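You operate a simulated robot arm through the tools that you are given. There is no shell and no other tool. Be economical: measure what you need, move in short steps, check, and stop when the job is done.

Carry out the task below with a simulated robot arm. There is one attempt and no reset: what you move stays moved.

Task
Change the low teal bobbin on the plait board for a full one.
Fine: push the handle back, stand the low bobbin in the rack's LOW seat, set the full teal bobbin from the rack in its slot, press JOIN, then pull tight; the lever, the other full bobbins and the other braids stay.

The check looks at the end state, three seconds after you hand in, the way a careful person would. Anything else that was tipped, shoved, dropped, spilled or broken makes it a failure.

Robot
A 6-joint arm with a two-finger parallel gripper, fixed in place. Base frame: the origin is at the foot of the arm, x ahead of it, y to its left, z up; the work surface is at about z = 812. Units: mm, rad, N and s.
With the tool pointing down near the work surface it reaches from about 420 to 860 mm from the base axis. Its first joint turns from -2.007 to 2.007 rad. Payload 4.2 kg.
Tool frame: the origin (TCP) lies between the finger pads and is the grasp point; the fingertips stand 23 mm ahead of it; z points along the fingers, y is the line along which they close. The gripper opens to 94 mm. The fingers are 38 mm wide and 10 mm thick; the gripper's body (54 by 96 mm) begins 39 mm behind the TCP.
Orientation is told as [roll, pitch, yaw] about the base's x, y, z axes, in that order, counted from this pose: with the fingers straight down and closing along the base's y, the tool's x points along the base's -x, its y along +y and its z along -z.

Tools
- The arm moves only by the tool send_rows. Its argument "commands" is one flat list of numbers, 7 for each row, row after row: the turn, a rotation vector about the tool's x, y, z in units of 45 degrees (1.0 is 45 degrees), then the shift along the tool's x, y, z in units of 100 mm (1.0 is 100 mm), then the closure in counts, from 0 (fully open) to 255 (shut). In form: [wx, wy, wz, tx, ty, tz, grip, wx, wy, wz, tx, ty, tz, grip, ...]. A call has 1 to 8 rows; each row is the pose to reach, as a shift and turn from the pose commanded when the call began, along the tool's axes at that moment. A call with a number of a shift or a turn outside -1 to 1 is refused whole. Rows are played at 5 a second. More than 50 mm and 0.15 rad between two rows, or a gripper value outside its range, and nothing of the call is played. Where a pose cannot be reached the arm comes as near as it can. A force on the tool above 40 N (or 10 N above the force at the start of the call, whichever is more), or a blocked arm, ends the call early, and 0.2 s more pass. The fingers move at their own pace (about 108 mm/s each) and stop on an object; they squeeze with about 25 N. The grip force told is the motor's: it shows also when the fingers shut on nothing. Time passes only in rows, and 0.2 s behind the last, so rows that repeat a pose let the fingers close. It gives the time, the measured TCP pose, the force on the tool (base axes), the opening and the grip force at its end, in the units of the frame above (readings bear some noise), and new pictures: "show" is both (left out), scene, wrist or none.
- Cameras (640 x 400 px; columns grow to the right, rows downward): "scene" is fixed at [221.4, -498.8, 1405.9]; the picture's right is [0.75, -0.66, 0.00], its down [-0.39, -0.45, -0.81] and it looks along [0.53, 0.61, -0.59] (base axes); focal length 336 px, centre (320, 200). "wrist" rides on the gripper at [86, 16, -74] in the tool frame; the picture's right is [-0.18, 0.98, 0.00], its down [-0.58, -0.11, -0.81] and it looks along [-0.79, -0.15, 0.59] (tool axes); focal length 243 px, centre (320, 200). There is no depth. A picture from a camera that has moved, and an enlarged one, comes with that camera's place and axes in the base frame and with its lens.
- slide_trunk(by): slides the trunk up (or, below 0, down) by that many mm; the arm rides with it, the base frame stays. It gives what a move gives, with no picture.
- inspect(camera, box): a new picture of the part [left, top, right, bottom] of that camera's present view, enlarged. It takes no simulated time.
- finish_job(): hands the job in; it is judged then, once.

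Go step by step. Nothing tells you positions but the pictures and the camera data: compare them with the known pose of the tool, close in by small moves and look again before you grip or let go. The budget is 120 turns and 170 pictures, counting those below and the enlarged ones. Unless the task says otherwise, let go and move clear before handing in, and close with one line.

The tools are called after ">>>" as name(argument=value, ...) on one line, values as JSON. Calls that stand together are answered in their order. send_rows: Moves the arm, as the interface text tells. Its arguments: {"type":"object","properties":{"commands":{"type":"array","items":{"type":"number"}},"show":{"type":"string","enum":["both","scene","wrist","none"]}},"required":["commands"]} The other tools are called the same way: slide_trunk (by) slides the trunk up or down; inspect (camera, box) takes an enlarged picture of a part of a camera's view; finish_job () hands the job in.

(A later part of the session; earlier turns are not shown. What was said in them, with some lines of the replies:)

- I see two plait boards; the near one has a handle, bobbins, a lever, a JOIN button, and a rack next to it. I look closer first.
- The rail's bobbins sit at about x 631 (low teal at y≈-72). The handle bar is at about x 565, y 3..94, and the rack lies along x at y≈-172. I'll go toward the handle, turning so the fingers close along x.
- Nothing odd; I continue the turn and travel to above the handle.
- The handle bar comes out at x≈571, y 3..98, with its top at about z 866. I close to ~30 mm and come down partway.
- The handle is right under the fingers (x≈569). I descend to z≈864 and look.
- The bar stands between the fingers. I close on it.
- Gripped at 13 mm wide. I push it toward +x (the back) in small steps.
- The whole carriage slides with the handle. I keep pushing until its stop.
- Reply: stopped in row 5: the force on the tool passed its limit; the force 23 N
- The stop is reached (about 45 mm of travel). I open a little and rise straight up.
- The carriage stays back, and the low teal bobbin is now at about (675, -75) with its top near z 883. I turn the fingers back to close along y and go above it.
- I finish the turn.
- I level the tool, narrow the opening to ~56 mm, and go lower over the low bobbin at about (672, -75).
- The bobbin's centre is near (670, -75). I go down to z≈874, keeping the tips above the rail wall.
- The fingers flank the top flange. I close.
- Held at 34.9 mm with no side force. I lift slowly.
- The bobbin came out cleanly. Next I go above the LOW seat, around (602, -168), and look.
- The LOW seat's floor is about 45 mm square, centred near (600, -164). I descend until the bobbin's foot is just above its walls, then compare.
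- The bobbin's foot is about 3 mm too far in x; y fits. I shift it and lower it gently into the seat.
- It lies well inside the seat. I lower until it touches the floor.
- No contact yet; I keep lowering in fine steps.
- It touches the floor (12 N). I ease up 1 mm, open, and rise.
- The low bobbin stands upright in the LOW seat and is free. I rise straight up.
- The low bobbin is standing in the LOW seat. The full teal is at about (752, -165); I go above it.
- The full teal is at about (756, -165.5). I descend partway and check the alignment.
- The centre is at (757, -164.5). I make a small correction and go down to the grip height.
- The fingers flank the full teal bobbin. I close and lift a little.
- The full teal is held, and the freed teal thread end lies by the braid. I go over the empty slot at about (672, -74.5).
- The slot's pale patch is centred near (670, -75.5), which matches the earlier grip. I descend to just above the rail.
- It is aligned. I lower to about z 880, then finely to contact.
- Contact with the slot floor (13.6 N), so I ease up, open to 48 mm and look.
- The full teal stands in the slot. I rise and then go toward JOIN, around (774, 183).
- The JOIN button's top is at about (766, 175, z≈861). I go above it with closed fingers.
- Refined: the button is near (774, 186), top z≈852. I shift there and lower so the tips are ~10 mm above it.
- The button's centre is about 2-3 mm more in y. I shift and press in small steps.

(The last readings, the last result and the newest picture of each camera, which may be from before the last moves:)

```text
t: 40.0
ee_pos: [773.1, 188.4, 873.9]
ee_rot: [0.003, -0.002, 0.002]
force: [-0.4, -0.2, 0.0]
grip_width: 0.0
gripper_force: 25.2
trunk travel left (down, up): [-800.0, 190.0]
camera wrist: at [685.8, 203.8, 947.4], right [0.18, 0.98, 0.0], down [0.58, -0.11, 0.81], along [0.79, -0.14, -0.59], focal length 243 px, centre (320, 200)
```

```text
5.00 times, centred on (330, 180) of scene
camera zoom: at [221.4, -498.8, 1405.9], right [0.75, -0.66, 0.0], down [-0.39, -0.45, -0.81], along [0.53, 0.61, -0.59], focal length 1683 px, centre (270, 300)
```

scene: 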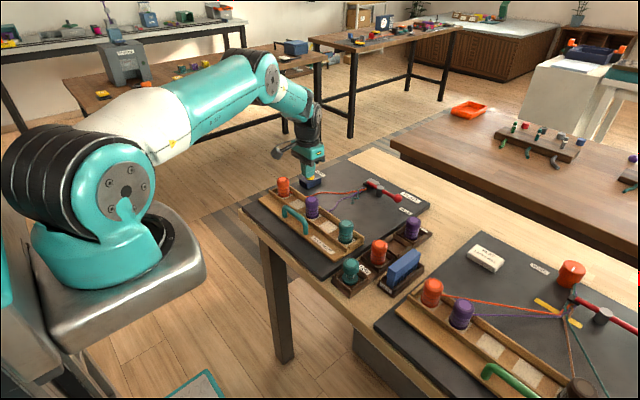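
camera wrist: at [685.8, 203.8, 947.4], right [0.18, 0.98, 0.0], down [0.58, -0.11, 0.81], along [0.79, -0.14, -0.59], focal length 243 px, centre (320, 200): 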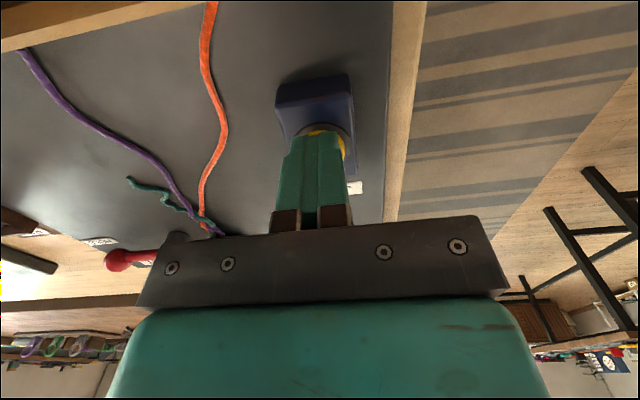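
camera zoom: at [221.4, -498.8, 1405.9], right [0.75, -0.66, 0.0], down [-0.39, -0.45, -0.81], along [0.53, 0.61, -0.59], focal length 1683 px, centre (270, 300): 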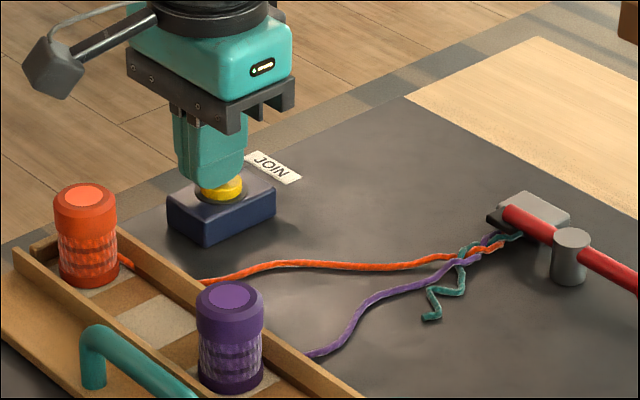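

Almost touching; I shift 4 mm in x and press on down.

>>> send_rows(commands=[0, 0, 0, -0.04, 0, 0.0, 255, 0, 0, 0, -0.04, 0, 0.02, 255, 0, 0, 0, -0.04, 0, 0.04, 255, 0, 0, 0, -0.04, 0, 0.06, 255, 0, 0, 0, -0.04, 0, 0.08, 255, 0, 0, 0, -0.04, 0, 0.08, 255])

>>> inspect(camera="scene", box=[270, 140, 390, 220])

```text
t: 41.4
ee_pos: [776.4, 188.2, 866.0]
ee_rot: [0.004, -0.004, 0.003]
force: [1.0, 2.2, 4.5]
grip_width: 0.0
gripper_force: 25.1
trunk travel left (down, up): [-800.0, 190.0]
camera wrist: at [690.2, 203.6, 939.5], right [0.18, 0.98, 0.0], down [0.58, -0.11, 0.81], along [0.79, -0.14, -0.59], focal length 243 px, centre (320, 200)
```

scene: 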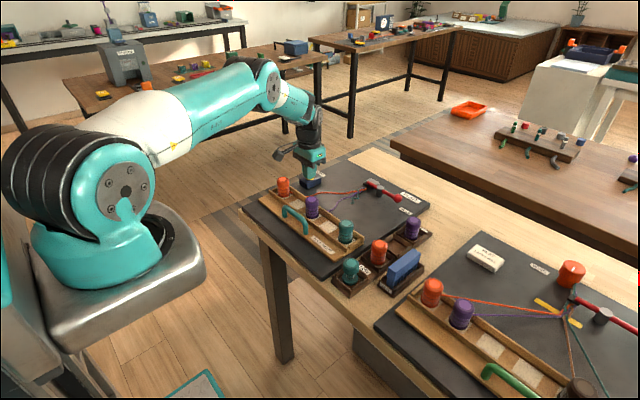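
wrist: 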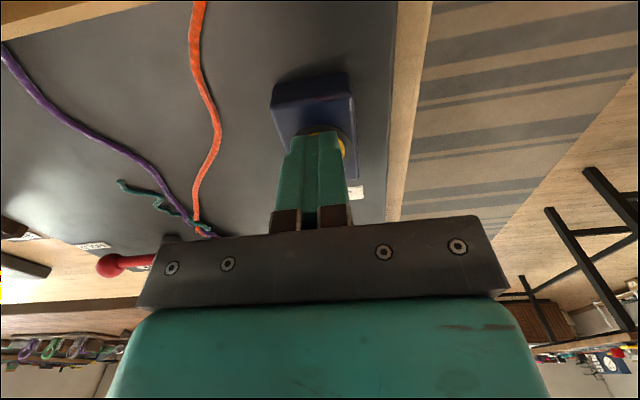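

```text
5.00 times, centred on (330, 180) of scene
camera zoom: at [221.4, -498.8, 1405.9], right [0.75, -0.66, 0.0], down [-0.39, -0.45, -0.81], along [0.53, 0.61, -0.59], focal length 1683 px, centre (270, 300)
```

zoom: 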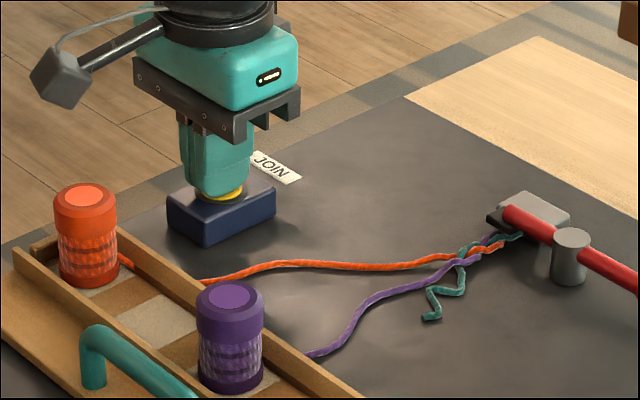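

The button is going down with a 4.5 N force; the teal thread isn't joined yet. I press further.

>>> send_rows(commands=[0, 0, 0, 0, 0, 0.015, 255, 0, 0, 0, 0, 0, 0.03, 255, 0, 0, 0, 0, 0, 0.045, 255, 0, 0, 0, 0, 0, 0.06, 255, 0, 0, 0, 0, 0, 0.06, 255])

>>> inspect(camera="scene", box=[270, 140, 420, 240])

```text
t: 42.8
ee_pos: [778.2, 189.6, 863.8]
ee_rot: [0.005, -0.007, 0.002]
force: [-7.1, -4.3, 16.1]
grip_width: 0.2
gripper_force: 24.8
trunk travel left (down, up): [-800.0, 190.0]
stopped in row 5: the force on the tool passed its limit (the readings are from after the stop); the commanded pose is now the measured one
camera wrist: at [691.0, 204.0, 936.6], right [0.18, 0.98, 0.01], down [0.58, -0.11, 0.81], along [0.8, -0.14, -0.59], focal length 243 px, centre (320, 200)
```

scene: 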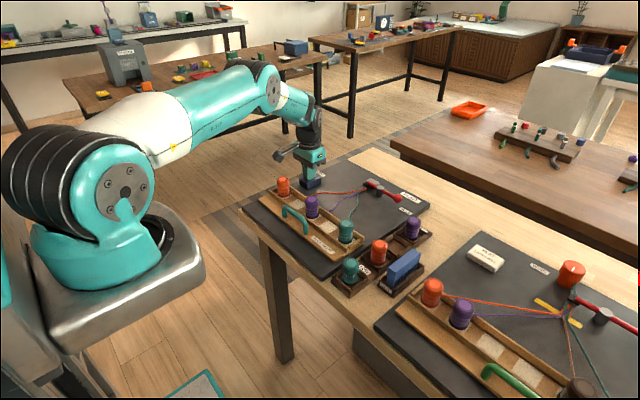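
wrist: 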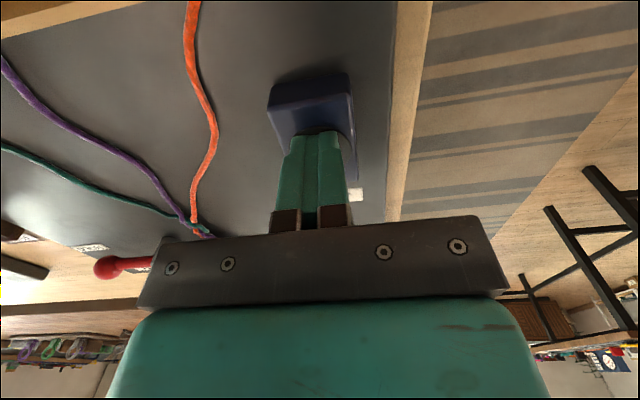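

```text
4.00 times, centred on (345, 190) of scene
camera zoom: at [221.4, -498.8, 1405.9], right [0.75, -0.66, 0.0], down [-0.39, -0.45, -0.81], along [0.53, 0.61, -0.59], focal length 1346 px, centre (220, 240)
```

zoom: 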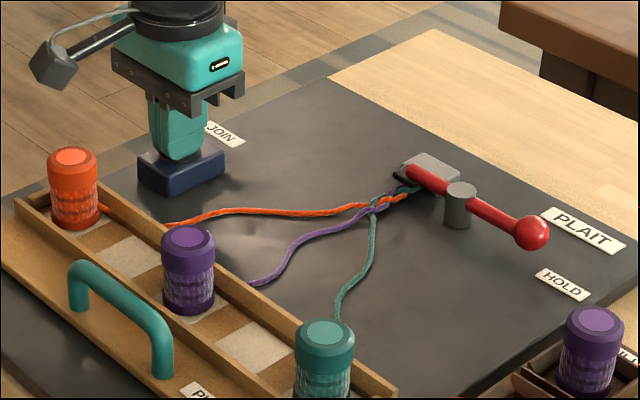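

The teal thread is now joined to the new bobbin. I rise and head back to the handle, turning the fingers to close along x.

>>> send_rows(commands=[-0.006, 0.009, 0, 0, 0, -0.3, 255, -0.006, 0.009, 0, 0, 0, -0.6, 255, -0.006, 0.009, 0, 0, 0, -1.0, 255], show="none")

>>> send_rows(commands=[0, 0, -0.167, 0.133, -0.123, 0, 255, 0, 0, -0.333, 0.267, -0.247, 0, 220, 0, 0, -0.5, 0.4, -0.37, 0, 174, 0, 0, -0.667, 0.533, -0.493, 0, 174, 0, 0, -0.833, 0.667, -0.617, 0, 174, 0, 0, -1.0, 0.8, -0.74, 0, 174], show="none")

```text
t: 43.6
ee_pos: [778.1, 189.1, 960.6]
ee_rot: [0.009, 0.002, 0.001]
force: [0.7, 0.7, 0.0]
grip_width: 0.1
gripper_force: 25.2
trunk travel left (down, up): [-800.0, 190.0]
```

```text
t: 45.0
ee_pos: [697.7, 113.4, 961.3]
ee_rot: [0.007, -0.005, 0.791]
force: [0.9, -0.5, 0.5]
grip_width: 29.7
gripper_force: 0.0
trunk travel left (down, up): [-800.0, 190.0]
```

>>> send_rows(commands=[0, 0, -0.166, 0.167, 0.012, 0, 174, 0, 0, -0.331, 0.333, 0.024, 0, 174, 0, 0, -0.497, 0.5, 0.035, 0, 174, 0, 0, -0.662, 0.667, 0.047, 0, 174, 0, 0, -0.828, 0.833, 0.059, 0, 174, 0, 0, -0.993, 1.0, 0.07, 0, 174, 0, 0, -0.993, 1.0, 0.07, 0, 174])

>>> inspect(camera="scene", box=[240, 150, 450, 290])

>>> inspect(camera="wrist", box=[220, 0, 420, 125])

```text
t: 46.6
ee_pos: [622.1, 48.3, 960.1]
ee_rot: [0.002, -0.008, 1.568]
force: [-0.5, 0.2, -0.1]
grip_width: 29.9
gripper_force: 0.1
trunk travel left (down, up): [-800.0, 190.0]
camera wrist: at [606.0, -39.6, 1034.4], right [-0.98, 0.19, 0.0], down [0.11, 0.57, 0.81], along [0.15, 0.8, -0.58], focal length 243 px, centre (320, 200)
```

scene: 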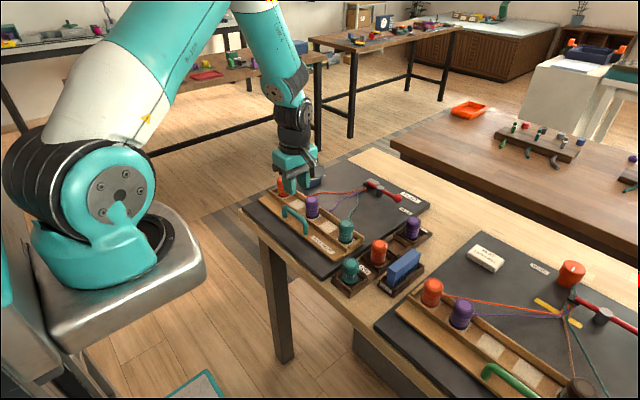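
wrist: 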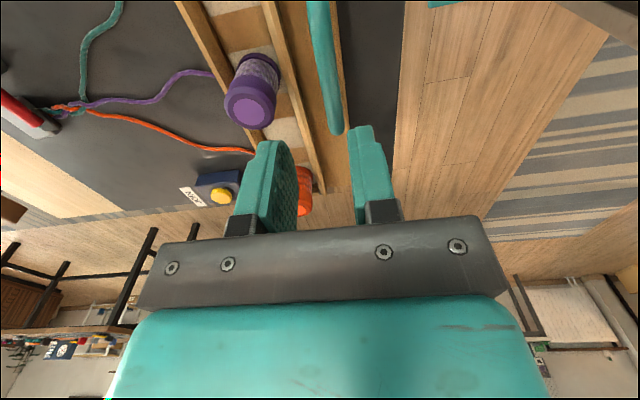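

```text
2.86 times, centred on (345, 220) of scene
camera zoom: at [221.4, -498.8, 1405.9], right [0.75, -0.66, 0.0], down [-0.39, -0.45, -0.81], along [0.53, 0.61, -0.59], focal length 962 px, centre (249, 143)
```

zoom: 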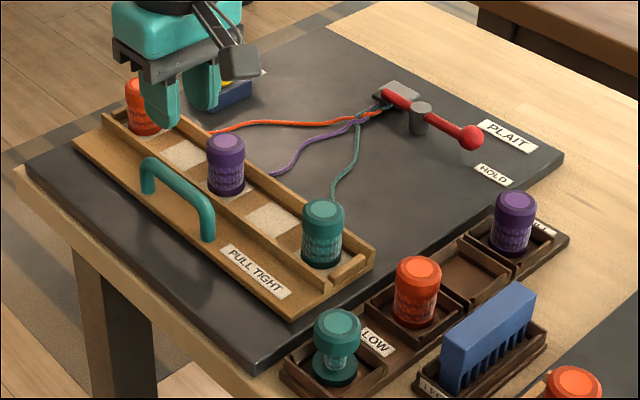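

```text
3.20 times, centred on (320, 62) of wrist
camera zoom: at [606.0, -39.6, 1034.4], right [-0.98, 0.19, 0.0], down [0.11, 0.57, 0.81], along [0.15, 0.8, -0.58], focal length 776 px, centre (320, 640)
```

zoom: 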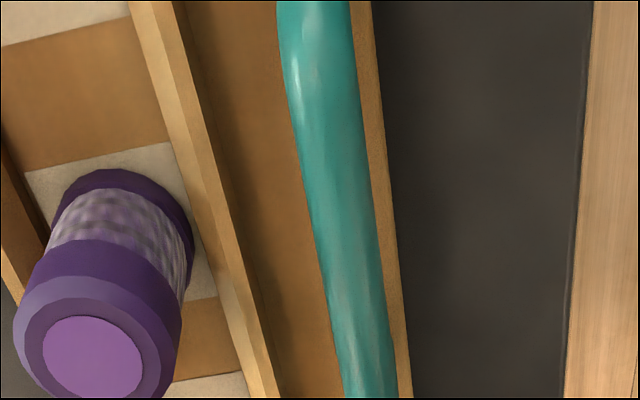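

The handle is at x≈616, y≈45. I line up and descend around it as before.

>>> send_rows(commands=[0, 0.01, 0, 0.05, 0.06, 0.0, 174, 0, 0.01, 0, 0.05, 0.06, 0.35, 174, 0, 0.01, 0, 0.05, 0.06, 0.65, 174, 0, 0.01, 0, 0.05, 0.06, 0.65, 174])

>>> inspect(camera="wrist", box=[220, 60, 420, 185])

```text
t: 47.6
ee_pos: [615.8, 42.3, 895.9]
ee_rot: [0.001, -0.002, 1.566]
force: [0.8, -0.2, 0.3]
grip_width: 30.0
gripper_force: 0.0
trunk travel left (down, up): [-800.0, 190.0]
camera wrist: at [599.8, -43.7, 969.2], right [-0.98, 0.19, 0.0], down [0.11, 0.58, 0.81], along [0.15, 0.79, -0.59], focal length 243 px, centre (320, 200)
```

scene: 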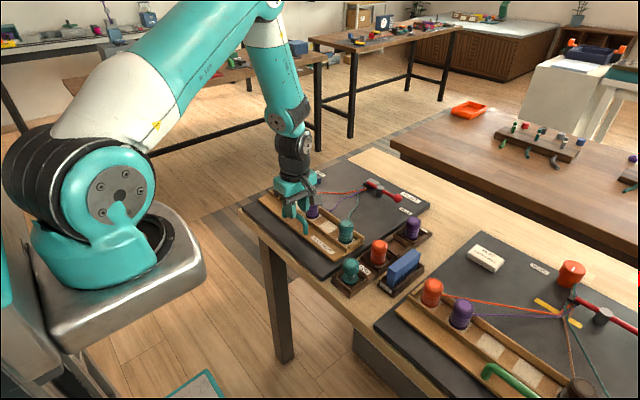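
wrist: 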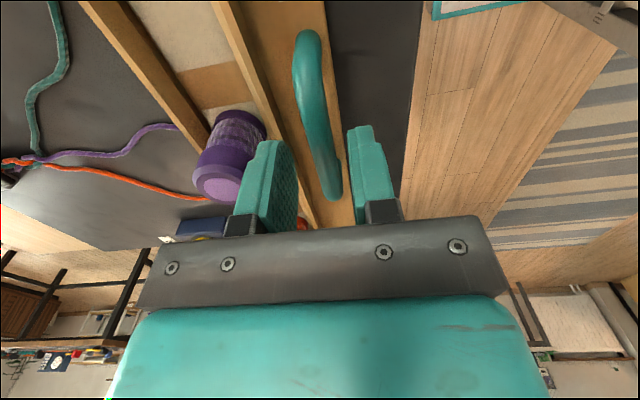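

```text
3.20 times, centred on (320, 122) of wrist
camera zoom: at [599.8, -43.7, 969.2], right [-0.98, 0.19, 0.0], down [0.11, 0.58, 0.81], along [0.15, 0.79, -0.59], focal length 776 px, centre (320, 448)
```

zoom: 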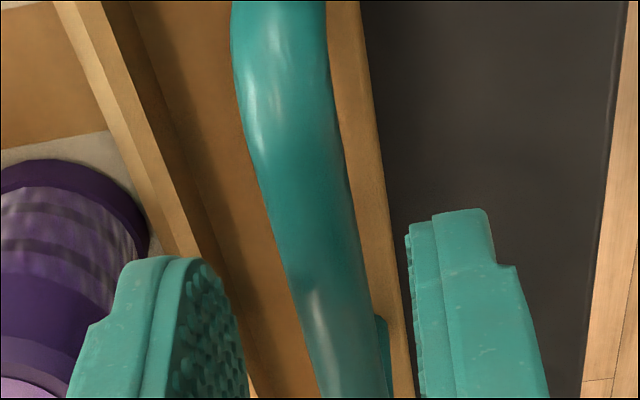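

Good centring. I descend the rest and close on the handle.

>>> send_rows(commands=[0, 0, 0, 0, -0.005, 0.16, 174, 0, 0, 0, 0, -0.01, 0.32, 174, 0, 0, 0, 0, -0.01, 0.32, 220, 0, 0, 0, 0, -0.01, 0.32, 255, 0, 0, 0, 0, -0.01, 0.32, 255], show="wrist")

```text
t: 48.8
ee_pos: [616.4, 43.5, 862.1]
ee_rot: [0.006, 0.0, 1.57]
force: [-11.6, -0.7, -1.6]
grip_width: 13.6
gripper_force: 45.3
trunk travel left (down, up): [-800.0, 190.0]
camera wrist: at [600.0, -43.5, 936.6], right [-0.98, 0.19, 0.01], down [0.11, 0.58, 0.81], along [0.15, 0.79, -0.59], focal length 243 px, centre (320, 200)
```

wrist: 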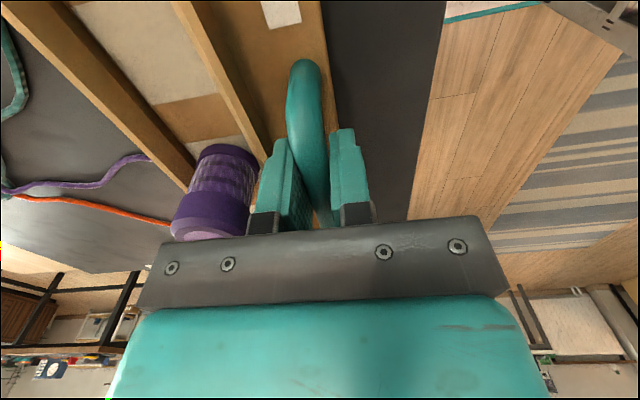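

Gripped. I pull gently toward the robot, 40 mm first.

>>> send_rows(commands=[0, 0, 0, 0, 0.05, 0, 255, 0, 0, 0, 0, 0.1, 0, 255, 0, 0, 0, 0, 0.16, 0, 255, 0, 0, 0, 0, 0.22, 0, 255, 0, 0, 0, 0, 0.28, 0, 255, 0, 0, 0, 0, 0.34, 0, 255, 0, 0, 0, 0, 0.39, 0, 255])

>>> inspect(camera="scene", box=[240, 150, 450, 290])

```text
t: 50.4
ee_pos: [577.2, 43.9, 864.1]
ee_rot: [0.005, -0.001, 1.567]
force: [0.5, -4.2, -27.8]
grip_width: 13.1
gripper_force: 45.3
trunk travel left (down, up): [-800.0, 190.0]
camera wrist: at [561.5, -43.5, 936.8], right [-0.98, 0.19, 0.01], down [0.11, 0.58, 0.81], along [0.15, 0.79, -0.59], focal length 243 px, centre (320, 200)
```

scene: 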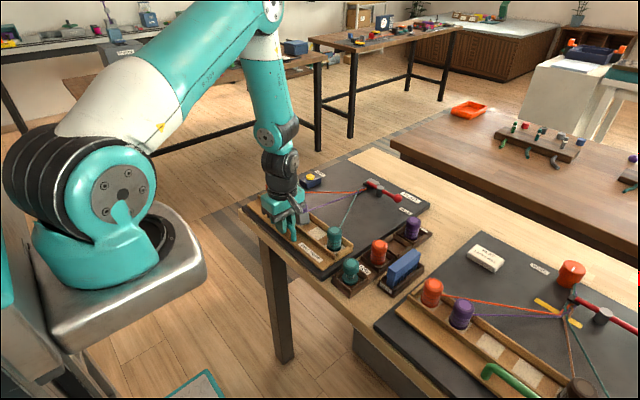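
wrist: 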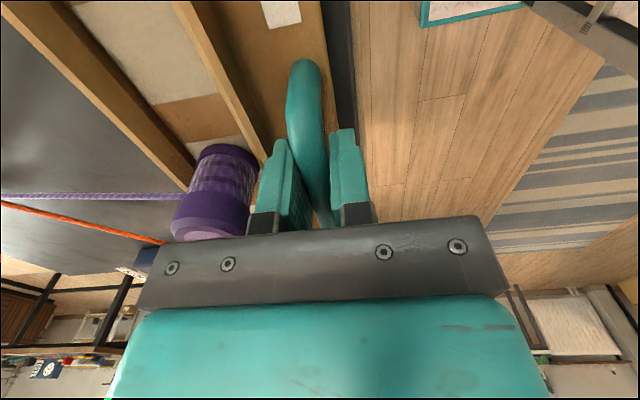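

```text
2.86 times, centred on (345, 220) of scene
camera zoom: at [221.4, -498.8, 1405.9], right [0.75, -0.66, 0.0], down [-0.39, -0.45, -0.81], along [0.53, 0.61, -0.59], focal length 962 px, centre (249, 143)
```

zoom: 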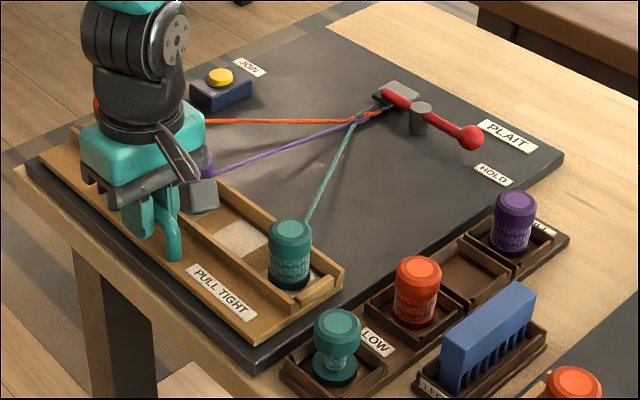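

The threads are straightening. About 5 mm of travel remains; I ease the vertical strain and pull on to the stop.

>>> send_rows(commands=[0, 0, 0, 0, 0, 0.01, 255, 0, 0, 0, 0, 0.02, 0.015, 255, 0, 0, 0, 0, 0.04, 0.015, 255, 0, 0, 0, 0, 0.06, 0.015, 255, 0, 0, 0, 0, 0.08, 0.015, 255, 0, 0, 0, 0, 0.08, 0.015, 255])

>>> inspect(camera="scene", box=[240, 150, 450, 290])

```text
t: 51.8
ee_pos: [571.1, 43.9, 862.7]
ee_rot: [0.0, -0.003, 1.566]
force: [7.3, -9.5, 0.6]
grip_width: 13.3
gripper_force: 44.5
trunk travel left (down, up): [-800.0, 190.0]
camera wrist: at [554.3, -43.5, 936.7], right [-0.98, 0.19, 0.0], down [0.11, 0.58, 0.81], along [0.15, 0.79, -0.59], focal length 243 px, centre (320, 200)
```

scene: 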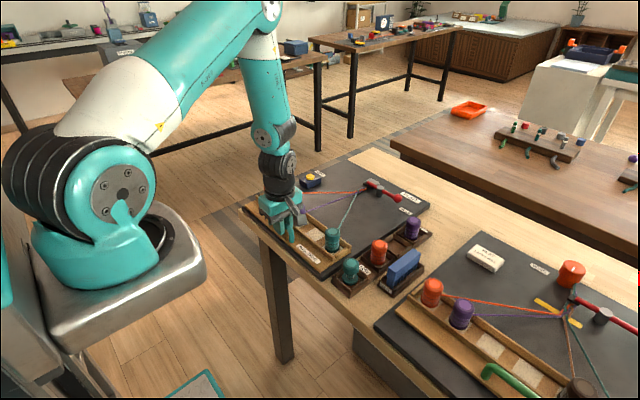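
wrist: 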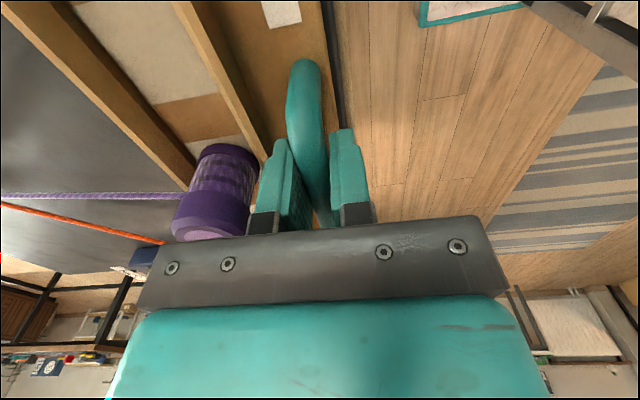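

```text
2.86 times, centred on (345, 220) of scene
camera zoom: at [221.4, -498.8, 1405.9], right [0.75, -0.66, 0.0], down [-0.39, -0.45, -0.81], along [0.53, 0.61, -0.59], focal length 962 px, centre (249, 143)
```

zoom: 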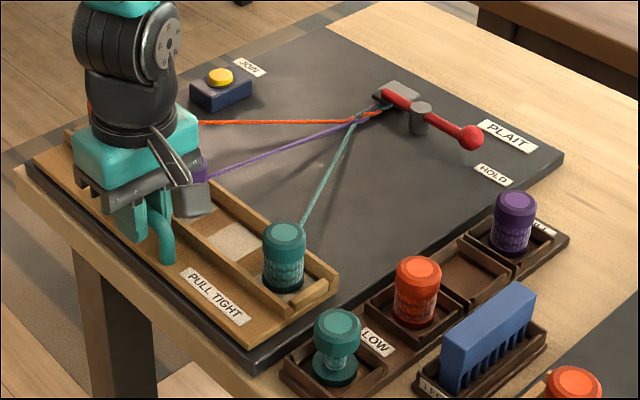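

Back to about the original tight position. I pull a little more to be sure it is at its stop.

>>> send_rows(commands=[0, 0, 0, 0, 0.015, 0, 255, 0, 0, 0, 0, 0.03, 0, 255, 0, 0, 0, 0, 0.03, 0, 255], show="none")

```text
t: 52.6
ee_pos: [570.9, 44.5, 863.7]
ee_rot: [-0.005, -0.002, 1.567]
force: [30.9, -10.0, 6.8]
grip_width: 13.5
gripper_force: 44.8
trunk travel left (down, up): [-800.0, 190.0]
```

The stop is reached: no motion and 31 N. I relax the pull, open, and rise clear.

>>> send_rows(commands=[0, 0, 0, 0, -0.025, 0, 255, 0, 0, 0, 0, -0.025, 0, 190, 0, 0, 0, 0, -0.025, 0, 174, 0, 0, 0, 0, -0.025, 0, 174, 0, 0, 0, 0, -0.025, -0.3, 174, 0, 0, 0, 0, -0.025, -0.65, 174, 0, 0, 0, 0, -0.025, -1.0, 174])

>>> inspect(camera="scene", box=[230, 150, 440, 290])

```text
t: 54.2
ee_pos: [569.1, 43.9, 960.5]
ee_rot: [0.004, -0.001, 1.569]
force: [-0.8, 0.7, 0.0]
grip_width: 30.0
gripper_force: 0.0
trunk travel left (down, up): [-800.0, 190.0]
camera wrist: at [553.0, -43.0, 1035.6], right [-0.98, 0.19, 0.0], down [0.11, 0.58, 0.81], along [0.15, 0.79, -0.59], focal length 243 px, centre (320, 200)
```

scene: 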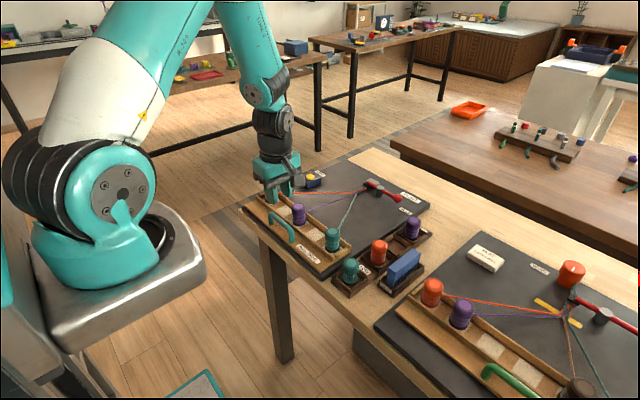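
wrist: 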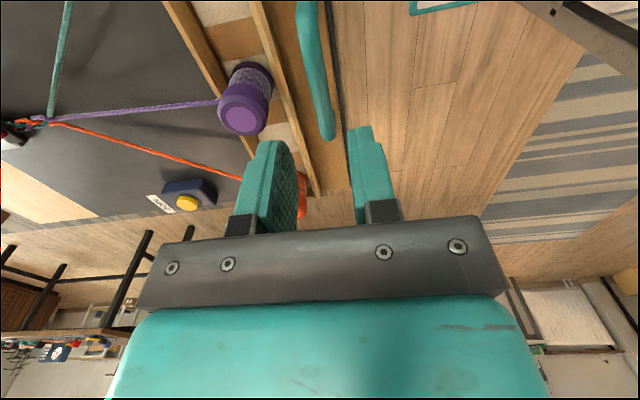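

```text
2.86 times, centred on (335, 220) of scene
camera zoom: at [221.4, -498.8, 1405.9], right [0.75, -0.66, 0.0], down [-0.39, -0.45, -0.81], along [0.53, 0.61, -0.59], focal length 962 px, centre (277, 143)
```

zoom: 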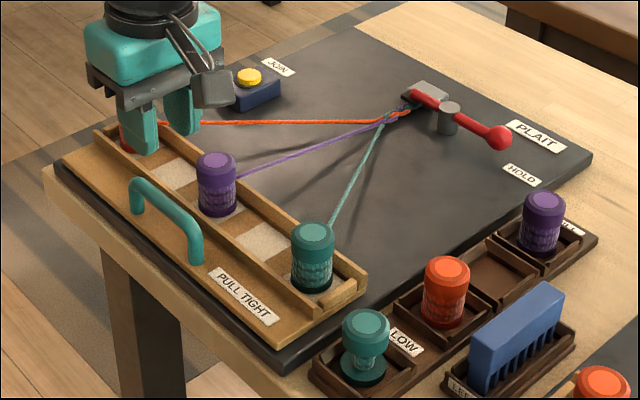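

Everything is in place: the carriage is back and tight, the threads are straight, the full teal bobbin is in its slot, the low one is in the LOW seat, and the lever has not moved. The arm is clear, so I hand in.

>>> finish_job()

```text
The job is handed in.
```

I changed the low teal bobbin for the full one: the low one stands in the LOW seat, the full one is in its slot and joined, and the handle is pulled tight to its stop. I left the lever, the other full bobbins and the other braids as they were.
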